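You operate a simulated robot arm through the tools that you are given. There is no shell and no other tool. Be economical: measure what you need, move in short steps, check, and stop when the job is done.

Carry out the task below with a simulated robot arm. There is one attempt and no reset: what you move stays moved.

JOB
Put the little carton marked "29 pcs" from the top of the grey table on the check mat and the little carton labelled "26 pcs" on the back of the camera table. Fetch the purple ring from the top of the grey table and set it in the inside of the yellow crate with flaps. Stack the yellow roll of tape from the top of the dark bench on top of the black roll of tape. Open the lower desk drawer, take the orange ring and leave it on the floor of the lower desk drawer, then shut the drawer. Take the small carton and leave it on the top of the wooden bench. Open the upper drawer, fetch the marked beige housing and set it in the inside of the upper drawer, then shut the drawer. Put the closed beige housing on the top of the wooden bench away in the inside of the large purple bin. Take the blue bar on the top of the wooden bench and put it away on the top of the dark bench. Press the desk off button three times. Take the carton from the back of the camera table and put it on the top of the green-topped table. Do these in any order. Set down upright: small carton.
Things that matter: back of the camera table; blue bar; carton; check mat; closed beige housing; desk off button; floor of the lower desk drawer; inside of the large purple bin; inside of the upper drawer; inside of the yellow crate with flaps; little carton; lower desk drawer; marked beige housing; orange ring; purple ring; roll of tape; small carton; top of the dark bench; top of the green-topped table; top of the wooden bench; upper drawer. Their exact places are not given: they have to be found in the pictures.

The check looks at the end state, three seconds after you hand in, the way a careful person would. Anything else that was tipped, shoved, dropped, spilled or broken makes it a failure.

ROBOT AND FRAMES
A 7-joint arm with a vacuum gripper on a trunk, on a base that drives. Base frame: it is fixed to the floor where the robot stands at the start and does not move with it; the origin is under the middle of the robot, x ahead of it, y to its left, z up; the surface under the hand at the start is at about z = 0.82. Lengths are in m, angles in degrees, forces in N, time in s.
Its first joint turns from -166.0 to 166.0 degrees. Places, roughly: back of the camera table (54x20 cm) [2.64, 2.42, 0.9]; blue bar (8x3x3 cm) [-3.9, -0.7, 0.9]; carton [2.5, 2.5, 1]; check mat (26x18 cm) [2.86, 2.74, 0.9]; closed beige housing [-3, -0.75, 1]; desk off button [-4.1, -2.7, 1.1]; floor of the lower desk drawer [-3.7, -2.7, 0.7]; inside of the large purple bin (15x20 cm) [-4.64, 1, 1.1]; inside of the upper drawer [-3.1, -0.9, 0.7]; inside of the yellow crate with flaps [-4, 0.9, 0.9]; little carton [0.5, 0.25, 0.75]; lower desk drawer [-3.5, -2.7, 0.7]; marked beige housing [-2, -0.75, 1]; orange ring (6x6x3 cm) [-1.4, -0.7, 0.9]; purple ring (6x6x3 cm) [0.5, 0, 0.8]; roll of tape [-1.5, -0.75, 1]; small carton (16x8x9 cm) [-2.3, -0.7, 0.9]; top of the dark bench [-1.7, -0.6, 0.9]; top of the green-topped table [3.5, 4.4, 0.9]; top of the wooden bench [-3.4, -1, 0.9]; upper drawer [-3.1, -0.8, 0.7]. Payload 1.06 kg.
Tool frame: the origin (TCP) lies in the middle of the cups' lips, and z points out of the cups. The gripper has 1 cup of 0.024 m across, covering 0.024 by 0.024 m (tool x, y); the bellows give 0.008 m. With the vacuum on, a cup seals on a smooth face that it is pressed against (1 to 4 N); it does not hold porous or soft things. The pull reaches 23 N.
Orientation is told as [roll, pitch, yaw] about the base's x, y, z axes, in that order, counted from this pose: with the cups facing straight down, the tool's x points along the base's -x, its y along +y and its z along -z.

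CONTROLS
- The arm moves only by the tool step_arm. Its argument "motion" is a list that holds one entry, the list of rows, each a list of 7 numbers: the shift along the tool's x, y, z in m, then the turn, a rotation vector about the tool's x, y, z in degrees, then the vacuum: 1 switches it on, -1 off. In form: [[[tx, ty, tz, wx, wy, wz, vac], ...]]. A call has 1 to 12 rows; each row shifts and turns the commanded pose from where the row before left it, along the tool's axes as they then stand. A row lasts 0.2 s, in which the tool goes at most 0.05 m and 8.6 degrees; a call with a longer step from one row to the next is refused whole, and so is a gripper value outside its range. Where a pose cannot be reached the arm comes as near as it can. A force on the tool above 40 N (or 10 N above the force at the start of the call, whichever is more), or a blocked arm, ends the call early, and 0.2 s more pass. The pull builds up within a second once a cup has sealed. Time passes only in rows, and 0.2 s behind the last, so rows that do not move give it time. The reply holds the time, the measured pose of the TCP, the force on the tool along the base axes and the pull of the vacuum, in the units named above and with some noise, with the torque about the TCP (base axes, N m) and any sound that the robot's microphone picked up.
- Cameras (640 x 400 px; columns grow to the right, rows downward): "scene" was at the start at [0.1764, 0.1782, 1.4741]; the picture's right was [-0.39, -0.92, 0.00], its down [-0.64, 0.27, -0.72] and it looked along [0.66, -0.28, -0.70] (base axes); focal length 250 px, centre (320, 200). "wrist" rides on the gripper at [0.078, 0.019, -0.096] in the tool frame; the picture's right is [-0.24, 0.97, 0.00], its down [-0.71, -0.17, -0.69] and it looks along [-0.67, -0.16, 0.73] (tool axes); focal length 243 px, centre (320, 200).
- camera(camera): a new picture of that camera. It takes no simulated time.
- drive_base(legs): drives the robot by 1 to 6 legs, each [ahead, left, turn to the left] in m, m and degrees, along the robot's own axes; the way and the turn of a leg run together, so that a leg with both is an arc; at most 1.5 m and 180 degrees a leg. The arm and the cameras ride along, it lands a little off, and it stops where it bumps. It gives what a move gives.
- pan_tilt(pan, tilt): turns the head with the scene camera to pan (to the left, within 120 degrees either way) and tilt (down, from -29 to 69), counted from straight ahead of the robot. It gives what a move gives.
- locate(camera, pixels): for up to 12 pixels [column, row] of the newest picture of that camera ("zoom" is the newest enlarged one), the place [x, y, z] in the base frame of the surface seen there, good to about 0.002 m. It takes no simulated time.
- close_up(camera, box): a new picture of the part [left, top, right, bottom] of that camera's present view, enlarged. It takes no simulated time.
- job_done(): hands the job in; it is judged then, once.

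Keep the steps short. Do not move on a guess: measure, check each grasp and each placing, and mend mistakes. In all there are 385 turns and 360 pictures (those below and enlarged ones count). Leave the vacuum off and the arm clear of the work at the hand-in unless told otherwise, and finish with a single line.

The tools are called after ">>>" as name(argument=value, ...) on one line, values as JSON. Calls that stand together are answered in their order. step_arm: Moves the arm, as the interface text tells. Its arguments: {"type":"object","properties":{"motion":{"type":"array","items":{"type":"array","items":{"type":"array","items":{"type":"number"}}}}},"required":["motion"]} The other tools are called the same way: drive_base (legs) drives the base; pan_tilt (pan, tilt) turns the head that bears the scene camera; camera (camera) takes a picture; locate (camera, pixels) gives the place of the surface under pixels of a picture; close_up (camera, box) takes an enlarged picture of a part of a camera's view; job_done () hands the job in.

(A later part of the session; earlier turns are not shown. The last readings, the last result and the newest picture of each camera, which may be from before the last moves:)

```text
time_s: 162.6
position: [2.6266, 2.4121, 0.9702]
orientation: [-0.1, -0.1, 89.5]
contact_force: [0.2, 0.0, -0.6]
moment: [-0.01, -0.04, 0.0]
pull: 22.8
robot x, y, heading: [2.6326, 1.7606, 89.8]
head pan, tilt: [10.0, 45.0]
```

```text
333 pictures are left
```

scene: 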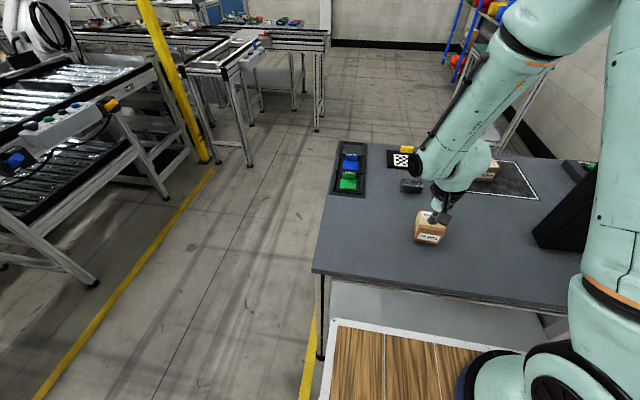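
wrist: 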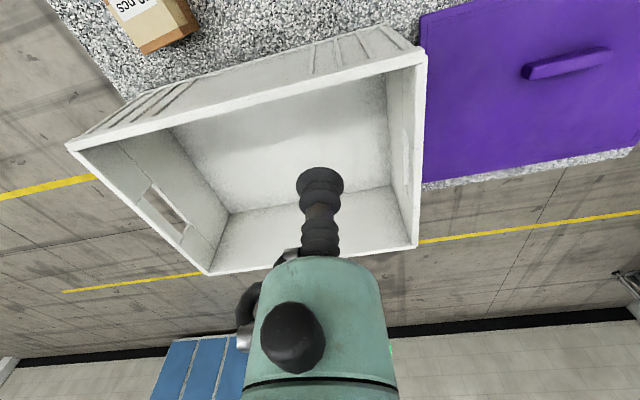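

Over free table top. Lower 1 cm to touch, release, rise, retract.

>>> step_arm(motion=[[[0, 0, 0.008, 0, 0, 0, 1], [0, 0, 0.003, 0, 0, 0, 1], [0, 0, 0, 0, 0, 0, 1], [0, 0, 0, 0, 0, 0, -1], [0, 0, 0, 0, 0, 0, -1], [0, 0, 0, 0, 0, 0, -1], [0, 0, -0.01, 0, 0, 0, -1], [0, 0, -0.045, 0, 0, 0, -1], [0, 0, -0.049, 0, 0, 0, -1], [0, 0, -0.049, 0, 0, 0, -1], [0.049, 0, 0, 0, 0, 0, -1], [0.049, 0, 0, 0, 0, 0, -1]]])

>>> camera(camera="scene")

```text
time_s: 165.2
position: [2.6244, 2.3128, 1.1127]
orientation: [0.0, 0.0, 89.5]
contact_force: [0.2, 0.6, 0.5]
moment: [-0.03, 0.02, 0.03]
pull: 0.1
robot x, y, heading: [2.6308, 1.7607, 89.7]
head pan, tilt: [10.0, 45.0]
```

```text
332 pictures are left
```

scene: 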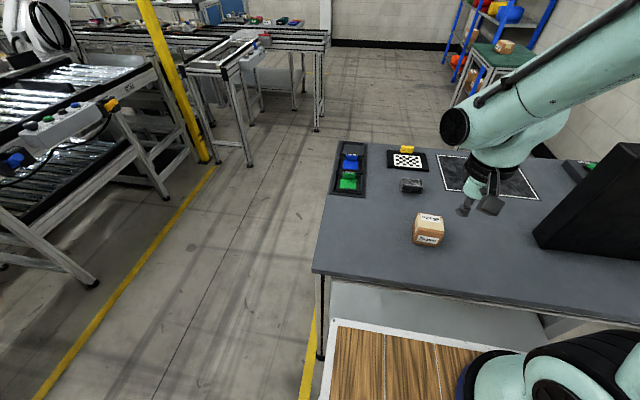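

The 26 carton stands on the strip. Next: purple ring. Drive back round the grey table to the start side.

>>> drive_base(legs=[[-0.7, 0, 0], [0, 0.7, 0], [0, 0, 90], [0, 1.1, 0], [0, 1.05, 0]])

>>> pan_tilt(pan=0, tilt=20)

>>> camera(camera="scene")

```text
time_s: 186.5
position: [1.3857, -1.0702, 1.115]
orientation: [0.0, -0.1, 178.6]
contact_force: [-0.2, -0.2, 1.0]
moment: [0.03, 0.0, 0.02]
pull: 0.1
robot x, y, heading: [1.935, -1.0737, 178.6]
head pan, tilt: [10.0, 45.0]
```

```text
time_s: 187.4
position: [1.3856, -1.0696, 1.1129]
orientation: [0.0, 0.0, 178.6]
contact_force: [-0.7, -0.3, -0.6]
moment: [0.01, 0.01, 0.01]
pull: 0.1
robot x, y, heading: [1.9364, -1.0763, 178.7]
head pan, tilt: [0.0, 20.0]
```

```text
331 pictures are left
```

scene: 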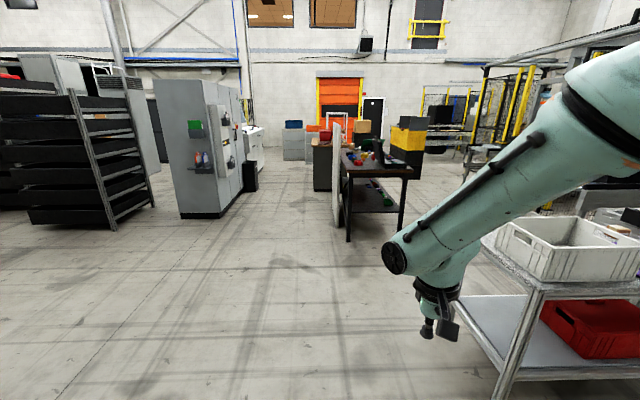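

>>> locate(camera="scene", pixels=[[346, 172], [412, 174], [347, 240], [336, 215], [325, 190], [205, 215], [252, 185], [150, 200], [257, 150], [415, 150], [300, 158], [385, 155]])

>>> close_up(camera="scene", box=[230, 80, 480, 240])

```text
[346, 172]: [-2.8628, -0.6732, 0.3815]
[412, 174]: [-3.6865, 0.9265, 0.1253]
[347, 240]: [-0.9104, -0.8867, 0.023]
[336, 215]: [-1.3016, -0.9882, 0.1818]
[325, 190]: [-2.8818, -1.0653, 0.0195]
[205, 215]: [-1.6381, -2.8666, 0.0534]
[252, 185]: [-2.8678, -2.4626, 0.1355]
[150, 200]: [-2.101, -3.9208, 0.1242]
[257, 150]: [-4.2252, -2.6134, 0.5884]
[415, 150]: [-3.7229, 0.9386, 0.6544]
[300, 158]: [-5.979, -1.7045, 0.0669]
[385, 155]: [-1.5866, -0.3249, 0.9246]
```

```text
2.50 times, centred on (355, 160) of scene
```

zoom: 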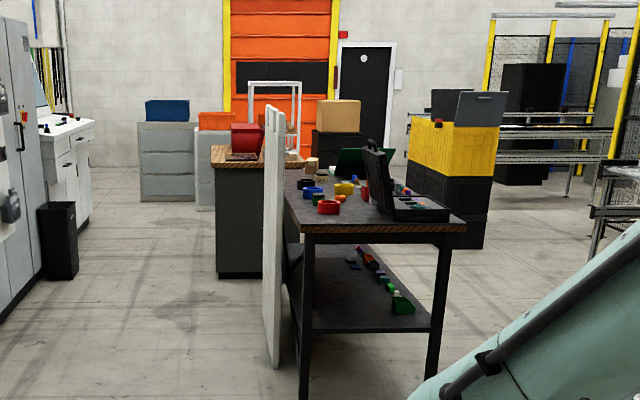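

The bench with the white panel starts at x −0.9. I'll turn to heading 0 here, reverse to x −0.27, slide left, and move up to the start position.

>>> drive_base(legs=[[0, 0, -178.6], [-1.4, 0, 0], [-0.78, 0, 0], [0, 1.09, 0]])

>>> pan_tilt(pan=10, tilt=50)

>>> camera(camera="scene")

```text
time_s: 210.7
position: [0.343, 0.0453, 1.1137]
orientation: [0.1, 0.0, -2.7]
contact_force: [-0.5, -0.8, -0.5]
moment: [-0.02, 0.01, -0.02]
pull: 0.0
robot x, y, heading: [-0.2108, 0.0607, -2.6]
head pan, tilt: [0.0, 20.0]
```

```text
time_s: 211.7
position: [0.343, 0.0456, 1.1136]
orientation: [0.1, 0.0, -2.5]
contact_force: [-0.3, 0.1, -0.3]
moment: [0.04, 0.0, 0.0]
pull: 0.0
robot x, y, heading: [-0.2021, 0.0623, -2.4]
head pan, tilt: [10.0, 50.0]
```

```text
329 pictures are left
```

scene: 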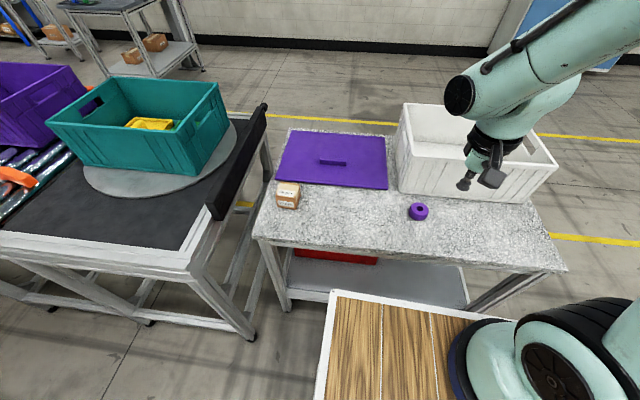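

>>> drive_base(legs=[[0.15, 0, 0]])

>>> camera(camera="scene")

```text
time_s: 213.1
position: [0.4923, 0.0385, 1.1138]
orientation: [0.0, 0.1, -2.7]
contact_force: [-0.2, -0.6, -0.6]
moment: [0.04, 0.01, 0.01]
pull: 0.0
robot x, y, heading: [-0.0601, 0.0545, -2.5]
head pan, tilt: [10.0, 50.0]
```

```text
328 pictures are left
```

scene: 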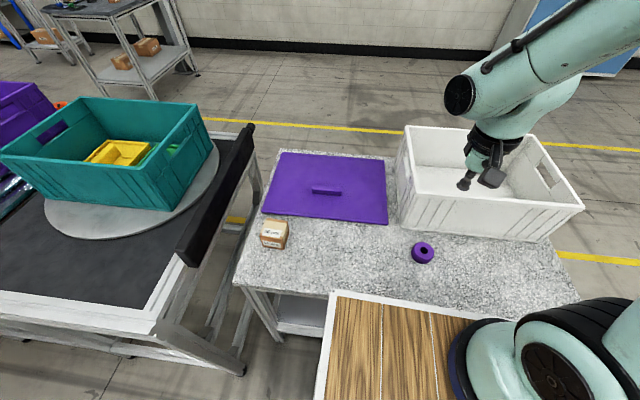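

>>> close_up(camera="scene", box=[403, 236, 443, 268])

```text
12.50 times, centred on (423, 252) of scene
```

zoom: 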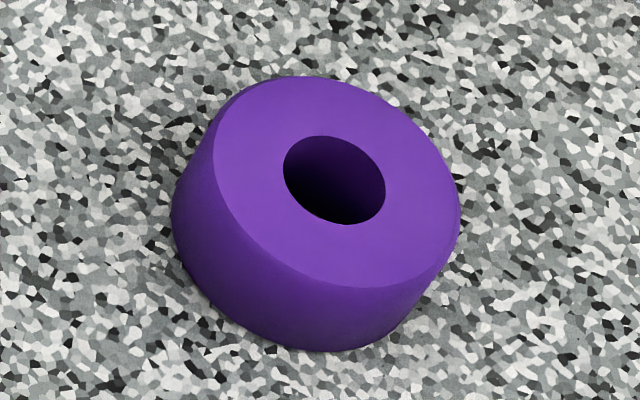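

>>> locate(camera="zoom", pixels=[[250, 88], [300, 82], [430, 150], [455, 200], [375, 285], [300, 262], [218, 165], [268, 170], [330, 110], [420, 210], [340, 255], [245, 190]])

```text
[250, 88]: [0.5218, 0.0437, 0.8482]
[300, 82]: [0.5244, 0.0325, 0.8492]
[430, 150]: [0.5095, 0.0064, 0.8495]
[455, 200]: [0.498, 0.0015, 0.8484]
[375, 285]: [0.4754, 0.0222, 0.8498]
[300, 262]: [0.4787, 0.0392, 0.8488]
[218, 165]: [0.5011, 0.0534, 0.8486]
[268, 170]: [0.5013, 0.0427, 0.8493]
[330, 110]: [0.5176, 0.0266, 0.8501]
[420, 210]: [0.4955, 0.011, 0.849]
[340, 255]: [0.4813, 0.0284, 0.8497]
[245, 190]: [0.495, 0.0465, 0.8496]
```

Ring centre about (0.500, 0.028), outer radius ~0.027, hole radius ~0.011. I try the cup on the middle of the ring band, at (0.481, 0.028).

>>> step_arm(motion=[[[0.011, -0.011, 0, 0, 0, 0, -1], [0, 0, 0.049, 0, 0, 0, -1], [0, 0, 0.049, 0, 0, 0, -1], [0, 0, 0.049, 0, 0, 0, -1], [0, 0, 0.049, 0, 0, 0, -1], [0, 0, 0.049, 0, 0, 0, -1], [0, 0, 0.008, 0, 0, 0, 1]]])

>>> camera(camera="wrist")

```text
time_s: 214.7
position: [0.48, 0.0281, 0.8595]
orientation: [-0.1, 0.0, -2.7]
contact_force: [0.2, 0.0, 0.4]
moment: [-0.03, -0.01, 0.01]
pull: 0.0
robot x, y, heading: [-0.0561, 0.0505, -2.5]
head pan, tilt: [10.0, 50.0]
```

```text
326 pictures are left
```

wrist: 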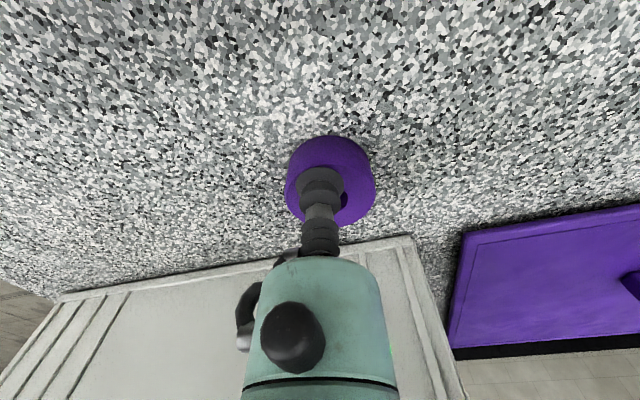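

>>> step_arm(motion=[[[0, 0, 0.008, 0, 0, 0, 1], [0, 0, 0.003, 0, 0, 0, 1], [0, 0, 0.002, 0, 0, 0, 1], [0, 0, 0, 0, 0, 0, 1], [0, 0, 0, 0, 0, 0, 1], [0, 0, 0, 0, 0, 0, 1], [0, 0, 0, 0, 0, 0, 1]]])

>>> close_up(camera="wrist", box=[260, 110, 400, 240])

```text
time_s: 216.2
position: [0.4806, 0.0272, 0.8468]
orientation: [0.0, 0.0, -2.7]
contact_force: [-0.4, -0.6, 2.3]
moment: [-0.01, -0.03, -0.01]
pull: 0.1
robot x, y, heading: [-0.0582, 0.0511, -2.5]
head pan, tilt: [10.0, 50.0]
```

```text
3.08 times, centred on (330, 175) of wrist
```

zoom: 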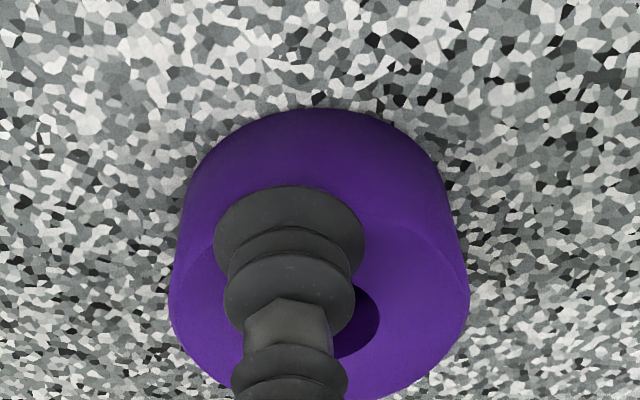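

Pressed with 2 N but no pull: the lip overhangs the 17 mm band. I lift 1 cm, centre over the ring, and try there (lip 24 mm vs hole ~22 mm).

>>> step_arm(motion=[[[0, 0, -0.013, 0, 0, 0, 1], [-0.0195, 0.0005, 0, 0, 0, 0, 1], [0, 0, 0.011, 0, 0, 0, 1], [0, 0, 0.002, 0, 0, 0, 1], [0, 0, 0.002, 0, 0, 0, 1], [0, 0, 0, 0, 0, 0, 1], [0, 0, 0, 0, 0, 0, 1], [0, 0, 0, 0, 0, 0, 1]]])

>>> close_up(camera="wrist", box=[260, 110, 400, 240])

```text
time_s: 218.1
position: [0.5005, 0.0279, 0.846]
orientation: [-0.1, 0.0, -2.7]
contact_force: [-1.1, 1.5, 3.4]
moment: [0.0, -0.01, -0.01]
pull: 22.6
robot x, y, heading: [-0.0575, 0.0539, -2.7]
head pan, tilt: [10.0, 50.0]
```

```text
3.08 times, centred on (330, 175) of wrist
```

zoom: 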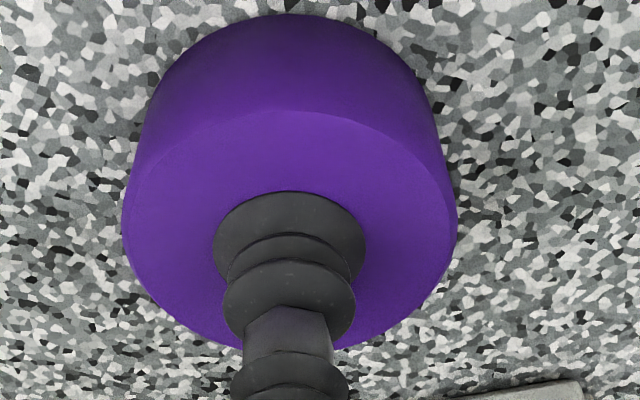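

Pull 22.6 N centred on the ring. Lifting and checking it holds.

>>> step_arm(motion=[[[0, 0, -0.01, 0, 0, 0, 1], [0, 0, -0.03, 0, 0, 0, 1], [0, 0, -0.049, 0, 0, 0, 1], [0, 0, -0.049, 0, 0, 0, 1], [0, 0, -0.049, 0, 0, 0, 1], [0, 0, -0.049, 0, 0, 0, 1], [0, 0, -0.049, 0, 0, 0, 1]]])

>>> drive_base(legs=[[-0.25, 0, 0], [0, 0, 90]])

>>> pan_tilt(pan=75, tilt=22)

>>> camera(camera="scene")

```text
time_s: 219.7
position: [0.5003, 0.0255, 1.1301]
orientation: [0.1, 0.0, -2.8]
contact_force: [0.6, 0.8, -1.9]
moment: [0.0, -0.02, 0.0]
pull: 22.9
robot x, y, heading: [-0.0577, 0.0572, -2.5]
head pan, tilt: [10.0, 50.0]
```

```text
time_s: 225.3
position: [-0.2778, 0.6227, 1.1302]
orientation: [0.0, 0.0, 87.2]
contact_force: [-0.2, -0.5, -1.3]
moment: [-0.01, -0.02, 0.01]
pull: 23.1
robot x, y, heading: [-0.3049, 0.0679, 87.2]
head pan, tilt: [10.0, 50.0]
```

```text
time_s: 226.7
position: [-0.2791, 0.6228, 1.1301]
orientation: [0.0, 0.0, 87.2]
contact_force: [-0.6, 0.0, -1.5]
moment: [0.0, 0.02, -0.01]
pull: 23.1
robot x, y, heading: [-0.3091, 0.0631, 87.3]
head pan, tilt: [75.0, 22.0]
```

```text
323 pictures are left
```

scene: 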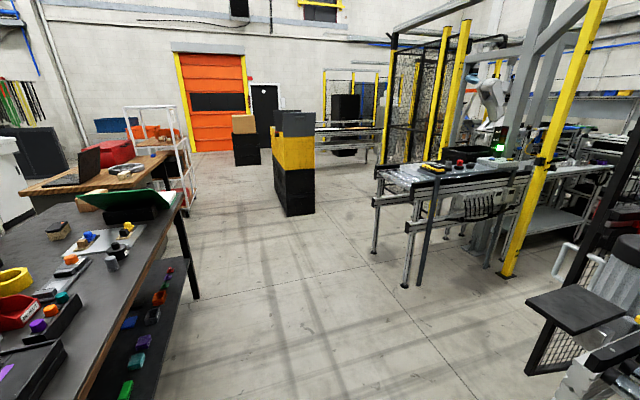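

The stack with the yellow crate is at (293,150). Zooming and locating it and the dark bench.

>>> close_up(camera="scene", box=[220, 90, 340, 230])

>>> close_up(camera="scene", box=[0, 130, 220, 400])

>>> locate(camera="scene", pixels=[[285, 135], [275, 210], [313, 210], [298, 118], [243, 150], [283, 155], [180, 195], [195, 295], [120, 195], [400, 285], [130, 180], [98, 370]])

```text
2.86 times, centred on (280, 160) of scene
```

zoom: 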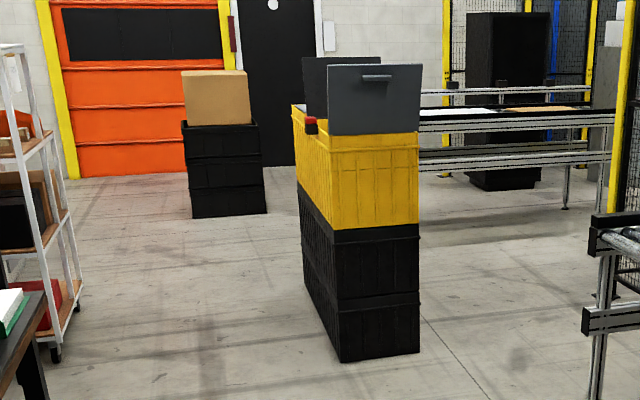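

```text
1.48 times, centred on (110, 265) of scene
```

zoom: 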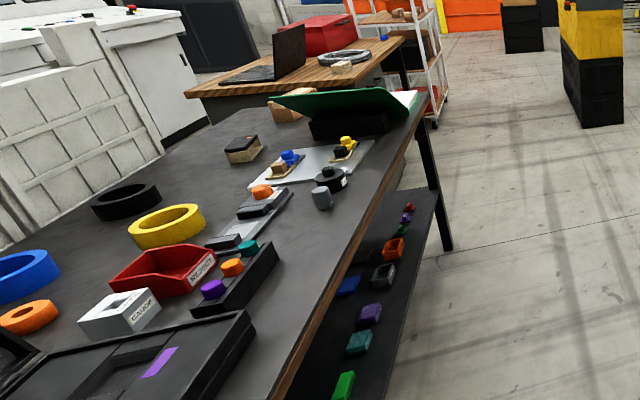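

```text
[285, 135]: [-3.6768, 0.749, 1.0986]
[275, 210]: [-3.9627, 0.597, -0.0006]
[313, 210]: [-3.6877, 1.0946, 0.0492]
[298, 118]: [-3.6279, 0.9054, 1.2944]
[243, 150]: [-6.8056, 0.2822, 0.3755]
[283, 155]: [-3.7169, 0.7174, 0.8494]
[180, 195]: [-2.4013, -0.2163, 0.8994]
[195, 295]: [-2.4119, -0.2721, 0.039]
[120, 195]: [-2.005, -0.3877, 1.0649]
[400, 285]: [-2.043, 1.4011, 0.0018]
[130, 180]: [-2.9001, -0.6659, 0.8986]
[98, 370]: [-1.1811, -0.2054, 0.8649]
```

Yellow crate: rim z≈1.10, x from −3.68 back, y ~0.65–1.1, flaps up at its ends. Dark bench front edge y≈−0.2. Turn to face −x, move right to y≈0.4 and drive ahead.

>>> drive_base(legs=[[0, 0, 92.7], [0.3, -0.3, 0], [1.4, 0, 0], [0.6, 0, 0]])

>>> pan_tilt(pan=0, tilt=22)

>>> camera(camera="scene")

```text
time_s: 243.0
position: [-3.2085, 0.3499, 1.1314]
orientation: [0.0, 0.0, -179.8]
contact_force: [1.3, -0.1, -0.5]
moment: [-0.01, -0.01, -0.03]
pull: 22.8
robot x, y, heading: [-2.6494, 0.3503, -179.7]
head pan, tilt: [75.0, 22.0]
```

```text
time_s: 244.4
position: [-3.209, 0.3495, 1.13]
orientation: [0.0, 0.0, -179.7]
contact_force: [1.3, -1.1, -2.1]
moment: [-0.01, -0.02, -0.01]
pull: 22.7
robot x, y, heading: [-2.6507, 0.3491, -179.6]
head pan, tilt: [0.0, 22.0]
```

```text
320 pictures are left
```

scene: 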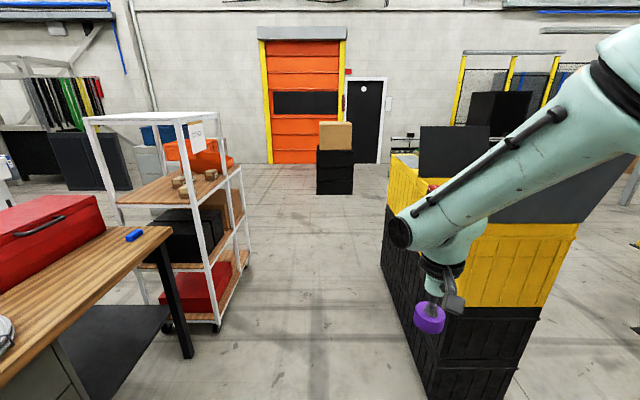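

>>> locate(camera="scene", pixels=[[218, 325], [250, 262], [170, 232], [190, 350], [395, 195], [388, 262], [430, 186], [440, 160], [560, 235], [570, 200], [460, 165], [408, 168]])

>>> close_up(camera="scene", box=[370, 90, 620, 320])

```text
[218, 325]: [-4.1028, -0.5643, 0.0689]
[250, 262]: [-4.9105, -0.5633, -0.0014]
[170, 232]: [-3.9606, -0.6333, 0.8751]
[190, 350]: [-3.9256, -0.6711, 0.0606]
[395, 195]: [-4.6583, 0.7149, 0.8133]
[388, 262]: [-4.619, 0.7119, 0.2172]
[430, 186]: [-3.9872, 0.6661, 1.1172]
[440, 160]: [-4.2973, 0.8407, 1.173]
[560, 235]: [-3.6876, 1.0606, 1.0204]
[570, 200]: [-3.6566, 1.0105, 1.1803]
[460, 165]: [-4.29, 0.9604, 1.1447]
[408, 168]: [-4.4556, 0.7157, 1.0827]
```

```text
1.74 times, centred on (495, 205) of scene
```

zoom: 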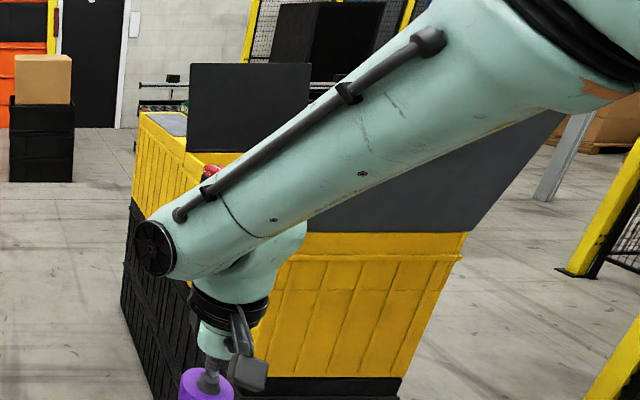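

Raise the ring to about 1.33 first, then drive to about (−4.0, 0.1) beside the crate, and turn to face it.

>>> step_arm(motion=[[[0.02, 0, -0.045, 0, 0, 0, 1], [0.02, 0, -0.045, 0, 0, 0, 1], [0, 0, -0.049, 0, 0, 0, 1], [0, 0, -0.049, 0, 0, 0, 1], [0, 0, -0.02, 0, 0, 0, 1]]])

>>> drive_base(legs=[[0.7, 0.25, 0], [0.65, 0.02, 0], [0, 0, -90]])

>>> pan_tilt(pan=15, tilt=40)

>>> camera(camera="scene")

```text
time_s: 245.7
position: [-3.169, 0.3506, 1.3374]
orientation: [0.1, 0.0, -179.8]
contact_force: [0.4, 0.2, -2.4]
moment: [-0.02, 0.0, -0.01]
pull: 22.6
robot x, y, heading: [-2.6514, 0.3491, -179.9]
head pan, tilt: [0.0, 22.0]
```

```text
time_s: 256.7
position: [-3.9809, 0.6129, 1.3368]
orientation: [-0.1, 0.0, 88.7]
contact_force: [-0.1, -1.0, -2.2]
moment: [-0.04, 0.02, -0.02]
pull: 23.1
robot x, y, heading: [-3.9949, 0.0925, 88.6]
head pan, tilt: [0.0, 22.0]
```

```text
time_s: 257.5
position: [-3.9801, 0.6121, 1.3376]
orientation: [0.0, 0.0, 88.7]
contact_force: [-0.3, 0.6, -1.6]
moment: [0.01, -0.05, 0.01]
pull: 22.9
robot x, y, heading: [-3.9922, 0.0943, 88.6]
head pan, tilt: [15.0, 40.0]
```

```text
318 pictures are left
```

scene: 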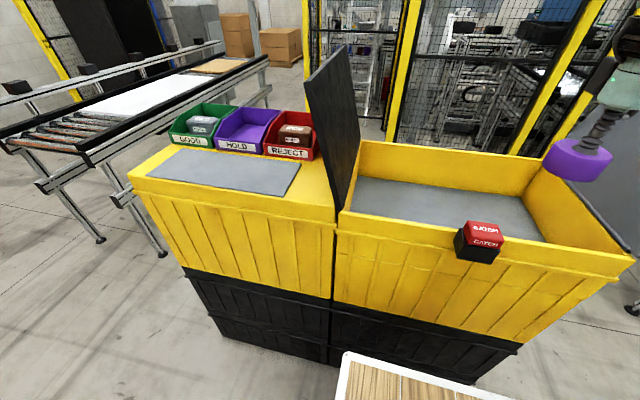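

Clear view: open yellow crate on the right with grey floor, purple HOLD bin on the left. Measuring.

>>> locate(camera="scene", pixels=[[440, 205], [400, 190], [500, 205], [450, 232], [480, 225], [360, 150], [525, 160], [540, 240], [350, 100], [352, 225], [245, 135], [240, 108]])

```text
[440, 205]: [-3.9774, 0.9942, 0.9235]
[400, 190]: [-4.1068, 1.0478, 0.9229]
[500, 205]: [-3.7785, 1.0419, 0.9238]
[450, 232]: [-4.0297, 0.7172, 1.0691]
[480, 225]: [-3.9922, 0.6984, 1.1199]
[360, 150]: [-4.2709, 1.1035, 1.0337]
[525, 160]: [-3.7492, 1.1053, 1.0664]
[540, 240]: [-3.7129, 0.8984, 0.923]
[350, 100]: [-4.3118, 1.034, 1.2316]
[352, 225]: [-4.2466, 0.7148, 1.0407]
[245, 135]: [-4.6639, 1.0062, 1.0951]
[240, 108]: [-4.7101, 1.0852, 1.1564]
```

Floor z 0.923; I place the ring at about (−3.88, 0.93), clear of the red catch. Extend at height, then lower.

>>> step_arm(motion=[[[-0.045, -0.016, 0, 0, 0, 0, 1], [-0.045, -0.016, 0, 0, 0, 0, 1], [-0.045, -0.016, 0, 0, 0, 0, 1], [-0.045, -0.016, 0, 0, 0, 0, 1], [-0.045, -0.016, 0, 0, 0, 0, 1], [-0.045, -0.016, 0, 0, 0, 0, 1], [-0.045, 0, 0, 0, 0, 0, 1], [0, 0, 0.049, 0, 0, 0, 1], [0, 0, 0.049, 0, 0, 0, 1]]])

>>> camera(camera="scene")

```text
time_s: 259.5
position: [-3.8761, 0.925, 1.2418]
orientation: [0.0, 0.0, 88.7]
contact_force: [-0.6, -0.3, -1.5]
moment: [0.0, -0.06, -0.01]
pull: 22.8
robot x, y, heading: [-3.991, 0.0914, 88.9]
head pan, tilt: [15.0, 40.0]
```

```text
317 pictures are left
```

scene: 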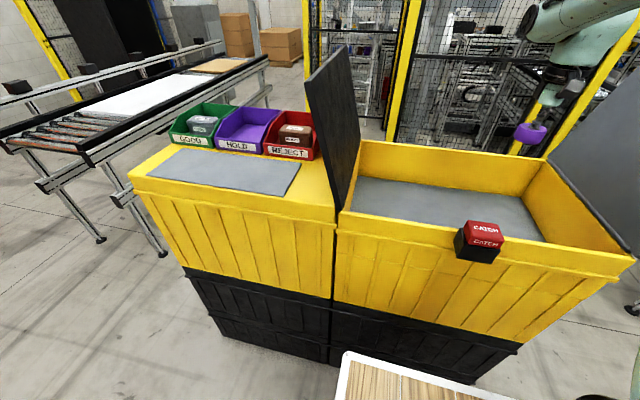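

Inside bounds. Lower from 1.242 to about 0.958.

>>> step_arm(motion=[[[0, 0, 0.049, 0, 0, 0, 1], [0, 0, 0.049, 0, 0, 0, 1], [0, 0, 0.049, 0, 0, 0, 1], [0, 0, 0.049, 0, 0, 0, 1], [0, 0, 0.045, 0, 0, 0, 1], [0, 0, 0.03, 0, 0, 0, 1], [0, 0, 0.01, 0, 0, 0, 1]]])

>>> camera(camera="scene")

```text
time_s: 261.1
position: [-3.8761, 0.9226, 0.9583]
orientation: [0.0, -0.1, 88.6]
contact_force: [0.1, 0.5, -1.3]
moment: [0.02, -0.04, 0.0]
pull: 22.8
robot x, y, heading: [-3.9931, 0.0907, 88.5]
head pan, tilt: [15.0, 40.0]
```

```text
316 pictures are left
```

scene: 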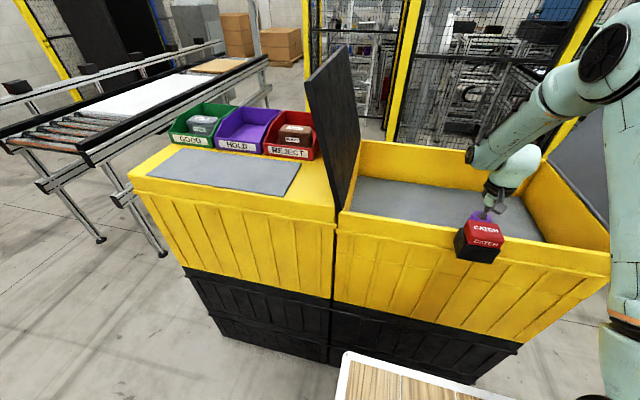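

Touch down, release, and rise out of the crate.

>>> step_arm(motion=[[[0, 0, 0.004, 0, 0, 0, 1], [0, 0, 0.002, 0, 0, 0, 1], [0, 0, 0, 0, 0, 0, -1], [0, 0, 0, 0, 0, 0, -1], [0, 0, 0, 0, 0, 0, -1], [0, 0, -0.01, 0, 0, 0, -1], [0, 0, -0.045, 0, 0, 0, -1], [0, 0, -0.049, 0, 0, 0, -1], [0, 0, -0.049, 0, 0, 0, -1], [0, 0, -0.049, 0, 0, 0, -1], [0, 0, -0.049, 0, 0, 0, -1], [0, 0, -0.049, 0, 0, 0, -1]]])

>>> step_arm(motion=[[[0, 0, -0.049, 0, 0, 0, -1], [0.049, 0, 0, 0, 0, 0, -1], [0.049, 0, 0, 0, 0, 0, -1], [0.049, 0, 0, 0, 0, 0, -1], [0.049, 0, 0, 0, 0, 0, -1], [0.049, 0, 0, 0, 0, 0, -1], [0.049, 0, 0, 0, 0, 0, -1], [0.04, 0, 0, 0, 0, 0, -1]]])

>>> camera(camera="scene")

```text
time_s: 263.7
position: [-3.8756, 0.9253, 1.2509]
orientation: [0.0, 0.1, 88.7]
contact_force: [-0.7, 0.8, -0.9]
moment: [-0.02, 0.0, -0.02]
pull: 0.1
robot x, y, heading: [-3.9951, 0.0943, 89.0]
head pan, tilt: [15.0, 40.0]
```

```text
time_s: 265.5
position: [-3.8831, 0.5914, 1.2977]
orientation: [0.0, 0.2, 88.7]
contact_force: [-0.3, 1.6, 0.1]
moment: [-0.04, -0.02, -0.01]
pull: 0.1
robot x, y, heading: [-3.9967, 0.0939, 88.9]
head pan, tilt: [15.0, 40.0]
```

```text
315 pictures are left
```

scene: 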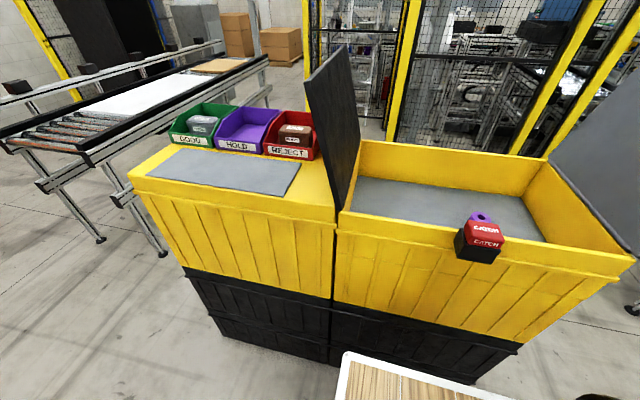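

Ring is inside the crate. Next the housings: move to x≈−3.1 and turn to face the wooden bench.

>>> drive_base(legs=[[-0.05, -0.8, 0], [0, 0, -90], [0, 0, -89]])

>>> pan_tilt(pan=10, tilt=38)

>>> camera(camera="scene")

```text
time_s: 277.5
position: [-3.3088, -0.4707, 1.2979]
orientation: [0.0, -0.1, -91.8]
contact_force: [0.3, -0.4, 0.5]
moment: [0.0, -0.02, 0.02]
pull: 0.1
robot x, y, heading: [-3.1952, 0.0269, -91.8]
head pan, tilt: [15.0, 40.0]
```

```text
time_s: 278.2
position: [-3.3106, -0.4694, 1.298]
orientation: [0.0, 0.0, -91.6]
contact_force: [0.0, 0.5, -0.2]
moment: [-0.02, 0.02, 0.0]
pull: 0.1
robot x, y, heading: [-3.1961, 0.0314, -91.7]
head pan, tilt: [10.0, 38.0]
```

```text
314 pictures are left
```

scene: 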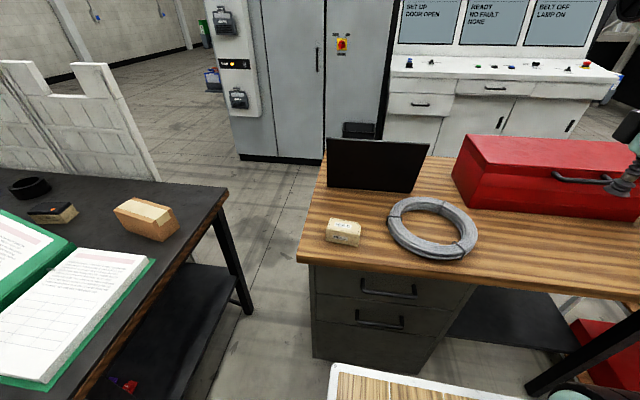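

I see the beige housing at (343,232), drawers with handles at (388,290) and (380,320); on the dark bench, the small carton at (147,220) and another housing at (52,213). Zooming.

>>> close_up(camera="scene", box=[290, 180, 490, 370])

>>> close_up(camera="scene", box=[0, 160, 240, 310])

>>> locate(camera="scene", pixels=[[343, 228], [300, 258], [388, 294], [380, 326], [318, 290], [470, 285], [147, 210], [52, 210], [230, 195], [130, 290], [560, 275], [560, 178]])

```text
2.11 times, centred on (390, 275) of scene
```

zoom: 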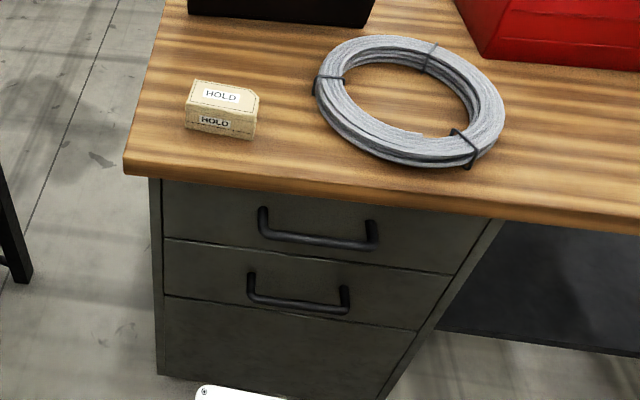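

```text
2.67 times, centred on (120, 235) of scene
```

zoom: 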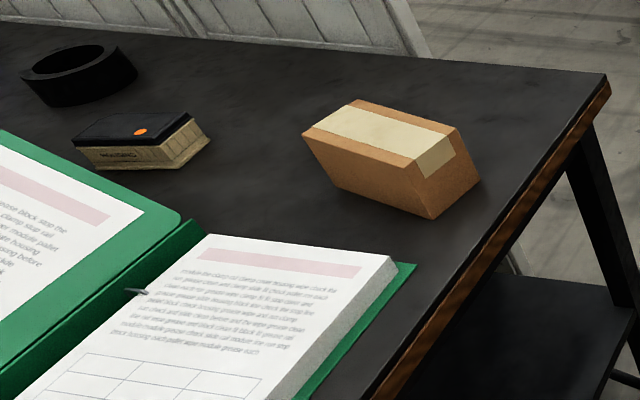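

```text
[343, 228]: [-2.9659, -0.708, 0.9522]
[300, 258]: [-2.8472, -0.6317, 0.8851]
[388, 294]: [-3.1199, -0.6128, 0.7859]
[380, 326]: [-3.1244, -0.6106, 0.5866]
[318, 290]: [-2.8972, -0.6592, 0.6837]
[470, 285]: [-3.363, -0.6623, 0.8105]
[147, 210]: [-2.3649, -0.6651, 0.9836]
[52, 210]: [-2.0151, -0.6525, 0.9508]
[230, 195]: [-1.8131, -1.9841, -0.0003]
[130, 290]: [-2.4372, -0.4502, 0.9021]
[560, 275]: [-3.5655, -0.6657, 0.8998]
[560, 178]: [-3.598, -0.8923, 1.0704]
```

HOLD-labelled closed housing is on the wooden bench; the housing with an orange mark is on the dark bench. Measure the HOLD housing's top.

>>> close_up(camera="scene", box=[315, 205, 375, 255])

```text
8.00 times, centred on (345, 230) of scene
```

zoom: 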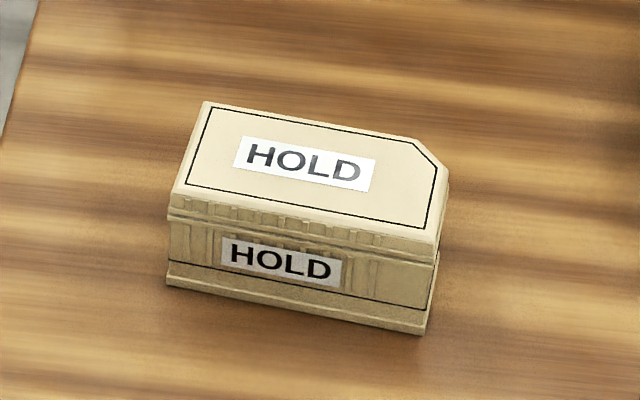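

>>> locate(camera="zoom", pixels=[[207, 106], [180, 188], [435, 235], [443, 175], [312, 170], [305, 200], [370, 380], [340, 130]])

```text
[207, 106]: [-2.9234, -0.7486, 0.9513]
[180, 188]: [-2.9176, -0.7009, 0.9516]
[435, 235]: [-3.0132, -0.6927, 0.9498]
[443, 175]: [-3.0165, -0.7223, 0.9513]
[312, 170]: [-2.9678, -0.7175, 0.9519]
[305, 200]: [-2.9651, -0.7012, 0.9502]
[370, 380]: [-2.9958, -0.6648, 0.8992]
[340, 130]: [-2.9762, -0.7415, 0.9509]
```

Housing top centre (−2.966, −0.722), z 0.951, height 0.053. Moving over it.

>>> step_arm(motion=[[[-0.028, 0.039, 0, 0, 0, 0, -1], [-0.027, 0.039, 0, 0, 0, 0, -1], [-0.027, 0.039, 0, 0, 0, 0, -1], [-0.027, 0.039, 0, 0, 0, 0, -1], [-0.027, 0.039, 0, 0, 0, 0, -1], [-0.027, 0.039, 0, 0, 0, 0, -1], [-0.027, 0.039, 0, 0, 0, 0, -1], [-0.027, 0.039, 0, 0, 0, 0, -1], [-0.025, 0.039, 0, 0, 0, 0, -1], [0, 0, 0.049, 0, 0, 0, -1], [0, 0, 0.049, 0, 0, 0, -1], [0, 0, 0.049, 0, 0, 0, -1]]])

```text
time_s: 280.8
position: [-2.9637, -0.7248, 1.1517]
orientation: [0.0, -0.1, -91.6]
contact_force: [-0.2, -0.3, 0.2]
moment: [-0.01, 0.0, -0.02]
pull: 0.0
robot x, y, heading: [-3.1963, 0.0273, -91.5]
head pan, tilt: [10.0, 38.0]
```

>>> step_arm(motion=[[[0, 0, 0.049, 0, 0, 0, -1], [0, 0, 0.049, 0, 0, 0, -1], [0, 0, 0.049, 0, 0, 0, -1], [0, 0, 0.042, 0, 0, 0, 1], [0, 0, 0.008, 0, 0, 0, 1], [0, 0, 0.006, 0, 0, 0, 1], [0, 0, 0, 0, 0, 0, 1], [0, 0, 0, 0, 0, 0, 1], [0, 0, 0, 0, 0, 0, 1], [0, 0, 0, 0, 0, 0, 1]]])

```text
time_s: 283.0
position: [-2.9643, -0.7225, 0.9489]
orientation: [-0.2, 0.0, -91.7]
contact_force: [-2.3, -0.8, 5.8]
moment: [-0.01, -0.02, -0.03]
pull: 22.8
robot x, y, heading: [-3.1982, 0.0309, -91.5]
head pan, tilt: [10.0, 38.0]
```

Held. Lift high and retract toward the robot.

>>> step_arm(motion=[[[0, 0, -0.02, 0, 0, 0, 1], [0, 0, -0.049, 0, 0, 0, 1], [0, 0, -0.049, 0, 0, 0, 1], [0, 0, -0.049, 0, 0, 0, 1], [0, 0, -0.049, 0, 0, 0, 1], [0, 0, -0.049, 0, 0, 0, 1], [0, 0, -0.049, 0, 0, 0, 1], [0, 0, -0.049, 0, 0, 0, 1], [0, 0, -0.04, 0, 0, 0, 1], [0.045, -0.015, 0, 0, 0, 0, 1], [0.045, -0.015, 0, 0, 0, 0, 1], [0.045, -0.015, 0, 0, 0, 0, 1]]])

>>> step_arm(motion=[[[0.045, -0.02, 0, 0, 0, 8.5, 1], [0.0, -0.04, 0, 0, 0, 8.5, 1], [0, 0, 0, 0, 0, 8.5, 1], [0, 0, 0, 0, 0, 8.5, 1], [0, 0, 0, 0, 0, 8.5, 1], [0, 0, 0, 0, 0, 8.5, 1], [0, 0, 0, 0, 0, 8.5, 1], [0, 0, 0, 0, 0, 8.5, 1], [0, 0, 0, 0, 0, 8.5, 1], [0, 0, 0, 0, 0, 8.5, 1], [0, 0, 0, 0, 0, 5, 1]]])

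```text
time_s: 285.6
position: [-3.0083, -0.5841, 1.3497]
orientation: [0.0, 0.0, -91.6]
contact_force: [-0.2, -0.2, -1.7]
moment: [0.02, 0.03, -0.04]
pull: 22.9
robot x, y, heading: [-3.1938, 0.0267, -91.8]
head pan, tilt: [10.0, 38.0]
```

```text
time_s: 288.0
position: [-3.0643, -0.5327, 1.352]
orientation: [0.0, -0.1, 178.3]
contact_force: [0.1, 0.2, -2.1]
moment: [0.0, -0.03, -0.04]
pull: 23.0
robot x, y, heading: [-3.197, 0.0309, -92.1]
head pan, tilt: [10.0, 38.0]
```

Tool turned by 90° (long side along the bin's length). Now turn around and drive left to x≈−4.62.

>>> drive_base(legs=[[0, 0, 91], [0, 0, 91], [0.05, 0.7, 0], [0.05, 0.74, 0]])

>>> pan_tilt(pan=8, tilt=38)

>>> camera(camera="scene")

```text
time_s: 303.3
position: [-4.807, 0.6187, 1.3498]
orientation: [0.0, 0.1, 1.8]
contact_force: [0.1, -0.9, -1.8]
moment: [0.04, 0.0, 0.01]
pull: 22.8
robot x, y, heading: [-4.6405, 0.0679, 92.0]
head pan, tilt: [10.0, 38.0]
```

```text
time_s: 303.9
position: [-4.8062, 0.6195, 1.3498]
orientation: [0.0, -0.1, 1.9]
contact_force: [0.1, 0.0, -1.8]
moment: [-0.02, -0.04, 0.0]
pull: 22.6
robot x, y, heading: [-4.637, 0.0662, 91.8]
head pan, tilt: [8.0, 38.0]
```

```text
310 pictures are left
```

scene: 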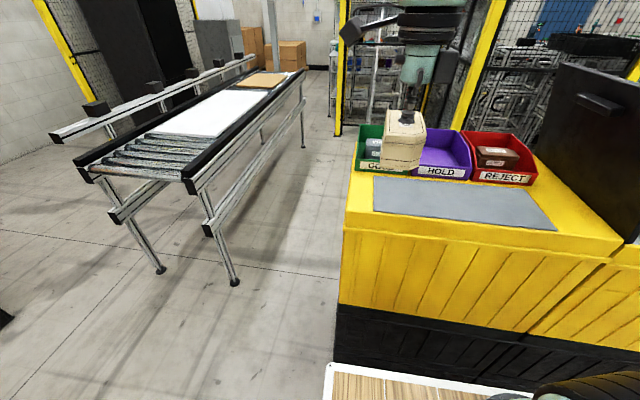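

>>> close_up(camera="scene", box=[340, 100, 560, 220])

>>> locate(camera="scene", pixels=[[445, 160], [450, 152], [425, 167], [470, 168], [416, 176], [468, 180], [460, 132], [430, 150], [440, 178]])

```text
2.91 times, centred on (450, 160) of scene
```

zoom: 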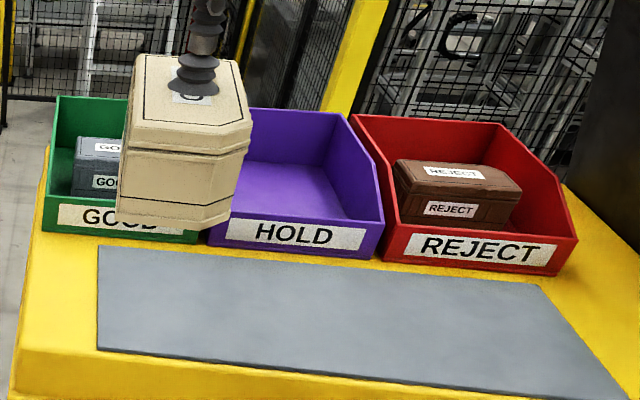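

```text
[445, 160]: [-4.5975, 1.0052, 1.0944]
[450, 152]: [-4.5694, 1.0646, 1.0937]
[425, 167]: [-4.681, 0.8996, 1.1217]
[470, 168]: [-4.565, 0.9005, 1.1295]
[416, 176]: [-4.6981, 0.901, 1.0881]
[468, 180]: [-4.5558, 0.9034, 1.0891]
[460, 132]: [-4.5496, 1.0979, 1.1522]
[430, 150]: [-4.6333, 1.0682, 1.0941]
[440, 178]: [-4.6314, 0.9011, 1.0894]
```

Bin floor z 1.094, inner centre (−4.63, 1.0). Move over it at height.

>>> step_arm(motion=[[[-0.021, 0.0417, 0, 0, 0, 0, 1], [-0.021, 0.0417, 0, 0, 0, 0, 1], [-0.021, 0.0417, 0, 0, 0, 0, 1], [-0.021, 0.0417, 0, 0, 0, 0, 1], [-0.021, 0.0417, 0, 0, 0, 0, 1], [-0.021, 0.0417, 0, 0, 0, 0, 1], [-0.021, 0.0417, 0, 0, 0, 0, 1], [-0.021, 0.0417, 0, 0, 0, 0, 1], [-0.02, 0.0419, 0, 0, 0, 0, 1], [0, 0, 0.03, 0, 0, 0, 1], [0, 0, 0.03, 0, 0, 0, 1]]])

>>> close_up(camera="scene", box=[340, 60, 560, 220])

>>> camera(camera="wrist")

```text
time_s: 306.3
position: [-4.6335, 1.0009, 1.2892]
orientation: [0.0, 0.0, 2.0]
contact_force: [-0.1, 0.5, -2.0]
moment: [0.01, -0.02, 0.0]
pull: 22.5
robot x, y, heading: [-4.641, 0.069, 92.1]
head pan, tilt: [8.0, 38.0]
```

```text
2.50 times, centred on (450, 140) of scene
```

zoom: 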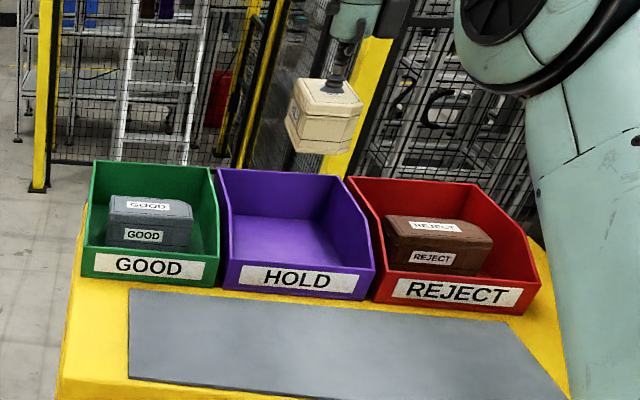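

```text
307 pictures are left
```

wrist: 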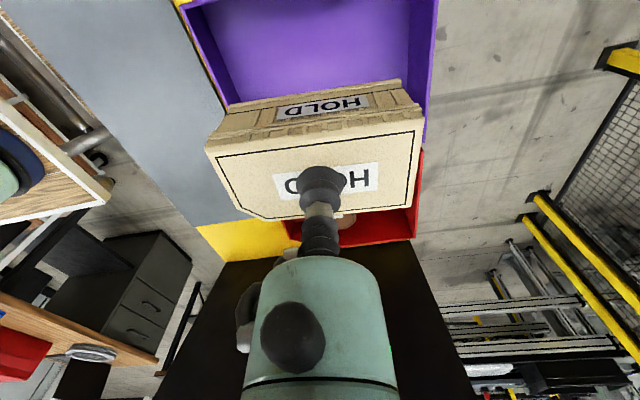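

>>> locate(camera="zoom", pixels=[[238, 255], [358, 260], [234, 225], [348, 228], [222, 175], [342, 185], [300, 262], [280, 215]])

```text
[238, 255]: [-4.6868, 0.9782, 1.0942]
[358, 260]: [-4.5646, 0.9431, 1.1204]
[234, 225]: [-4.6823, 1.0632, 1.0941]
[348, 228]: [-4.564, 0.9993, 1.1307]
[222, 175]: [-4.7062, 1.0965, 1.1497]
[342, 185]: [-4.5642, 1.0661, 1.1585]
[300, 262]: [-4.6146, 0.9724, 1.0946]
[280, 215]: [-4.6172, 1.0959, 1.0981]
```

Housing centred within inner walls (x −4.69…−4.564). Lower to just above the floor.

>>> step_arm(motion=[[[-0.005, 0, 0.045, 0, 0, 0, 1], [0, 0, 0.045, 0, 0, 0, 1], [0, 0, 0.04, 0, 0, 0, 1], [0, 0, 0.008, 0, 0, 0, 1], [0, 0, 0.004, 0, 0, 0, 1], [0, 0, 0, 0, 0, 0, 1]]])

>>> close_up(camera="scene", box=[340, 60, 560, 220])

```text
time_s: 307.7
position: [-4.6292, 1.0005, 1.1482]
orientation: [-0.1, 0.0, 1.9]
contact_force: [-0.5, 0.5, -1.9]
moment: [0.02, 0.01, 0.03]
pull: 23.0
robot x, y, heading: [-4.6436, 0.0663, 91.8]
head pan, tilt: [8.0, 38.0]
```

```text
2.50 times, centred on (450, 140) of scene
```

zoom: 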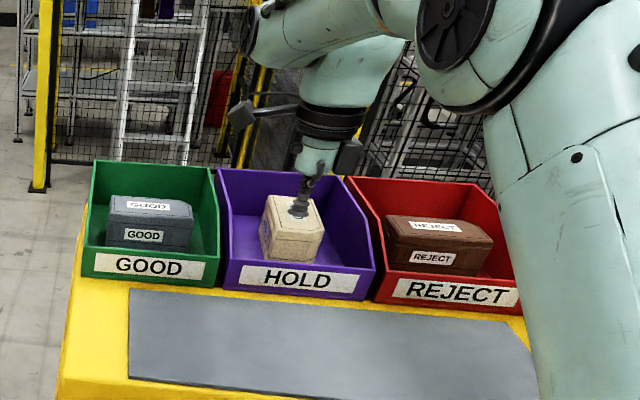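

In the bin. Touch, release, rise.

>>> step_arm(motion=[[[0, 0, 0.003, 0, 0, 0, 1], [0, 0, 0.001, 0, 0, 0, 1], [0, 0, 0, 0, 0, 0, -1], [0, 0, 0, 0, 0, 0, -1], [0, 0, 0, 0, 0, 0, -1], [0, 0, -0.01, 0, 0, 0, -1], [0, 0, -0.04, 0, 0, 0, -1], [0, 0, -0.049, 0, 0, 0, -1], [0, 0, -0.049, 0, 0, 0, -1], [0, 0, -0.049, 0, 0, 0, -1], [0, -0.049, 0, 0, 0, 0, -1], [0, -0.049, 0, 0, 0, 0, -1]]])

>>> step_arm(motion=[[[0, -0.049, 0, 0, 0, -8.5, -1], [0, -0.049, 0, 0, 0, -8.5, -1], [0, -0.049, 0, 0, 0, -8.5, -1], [0.02, -0.04, 0, 0, 0, -8.5, -1], [0.04, -0.02, 0, 0, 0, -8.5, -1], [0.04, -0.02, 0, 0, 0, -8.5, -1], [0, 0, 0, 0, 0, -8.5, -1], [0, 0, 0, 0, 0, -8.5, -1], [0, 0, 0, 0, 0, -8.5, -1], [0, 0, 0, 0, 0, -8.5, -1], [0, 0, 0, 0, 0, -5, -1]]])

>>> camera(camera="scene")

```text
time_s: 310.3
position: [-4.6228, 0.903, 1.3388]
orientation: [0.0, 0.1, 2.0]
contact_force: [-0.3, -0.3, -0.9]
moment: [-0.04, 0.01, 0.02]
pull: 0.0
robot x, y, heading: [-4.6397, 0.0639, 92.1]
head pan, tilt: [8.0, 38.0]
```

```text
time_s: 312.7
position: [-4.6325, 0.6328, 1.3408]
orientation: [0.1, 0.0, 92.0]
contact_force: [-0.1, 0.9, 0.0]
moment: [-0.01, -0.05, 0.02]
pull: 0.0
robot x, y, heading: [-4.6418, 0.0705, 92.4]
head pan, tilt: [8.0, 38.0]
```

```text
305 pictures are left
```

scene: 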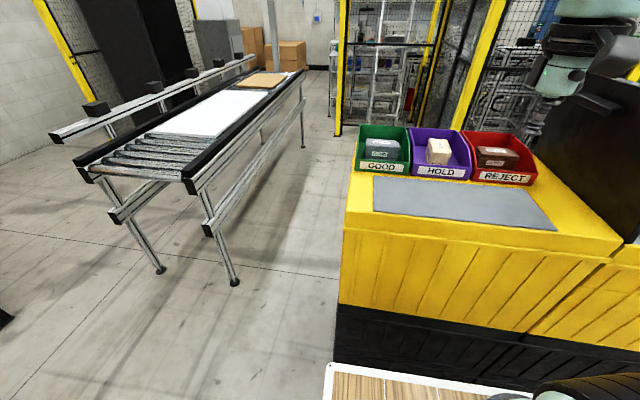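

Housing sits in HOLD bin. Next, the blue bar on the wooden bench's right end. Drive right and turn to face the bench.

>>> drive_base(legs=[[-0.05, -0.9, 0], [0, 0, -91], [0, 0, -91]])

>>> pan_tilt(pan=0, tilt=40)

>>> camera(camera="scene")

```text
time_s: 325.1
position: [-3.7638, -0.5143, 1.3409]
orientation: [0.1, 0.0, -88.6]
contact_force: [-0.8, 0.4, 0.6]
moment: [-0.01, 0.0, -0.03]
pull: 0.1
robot x, y, heading: [-3.7534, 0.0507, -88.5]
head pan, tilt: [8.0, 38.0]
```

```text
time_s: 325.8
position: [-3.7635, -0.5156, 1.3421]
orientation: [0.0, -0.1, -88.8]
contact_force: [-0.3, 0.8, -0.8]
moment: [-0.02, -0.01, -0.02]
pull: 0.1
robot x, y, heading: [-3.7489, 0.0491, -88.9]
head pan, tilt: [0.0, 40.0]
```

```text
304 pictures are left
```

scene: 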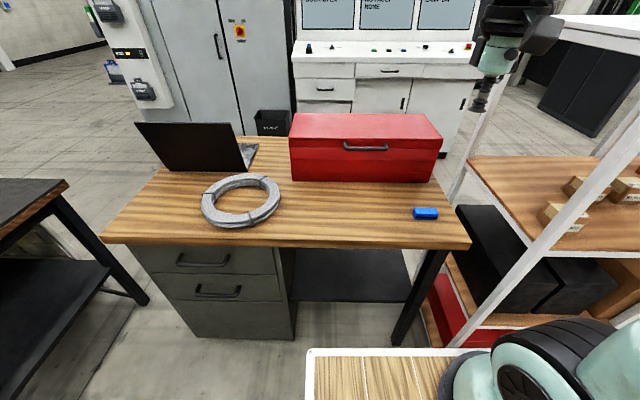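

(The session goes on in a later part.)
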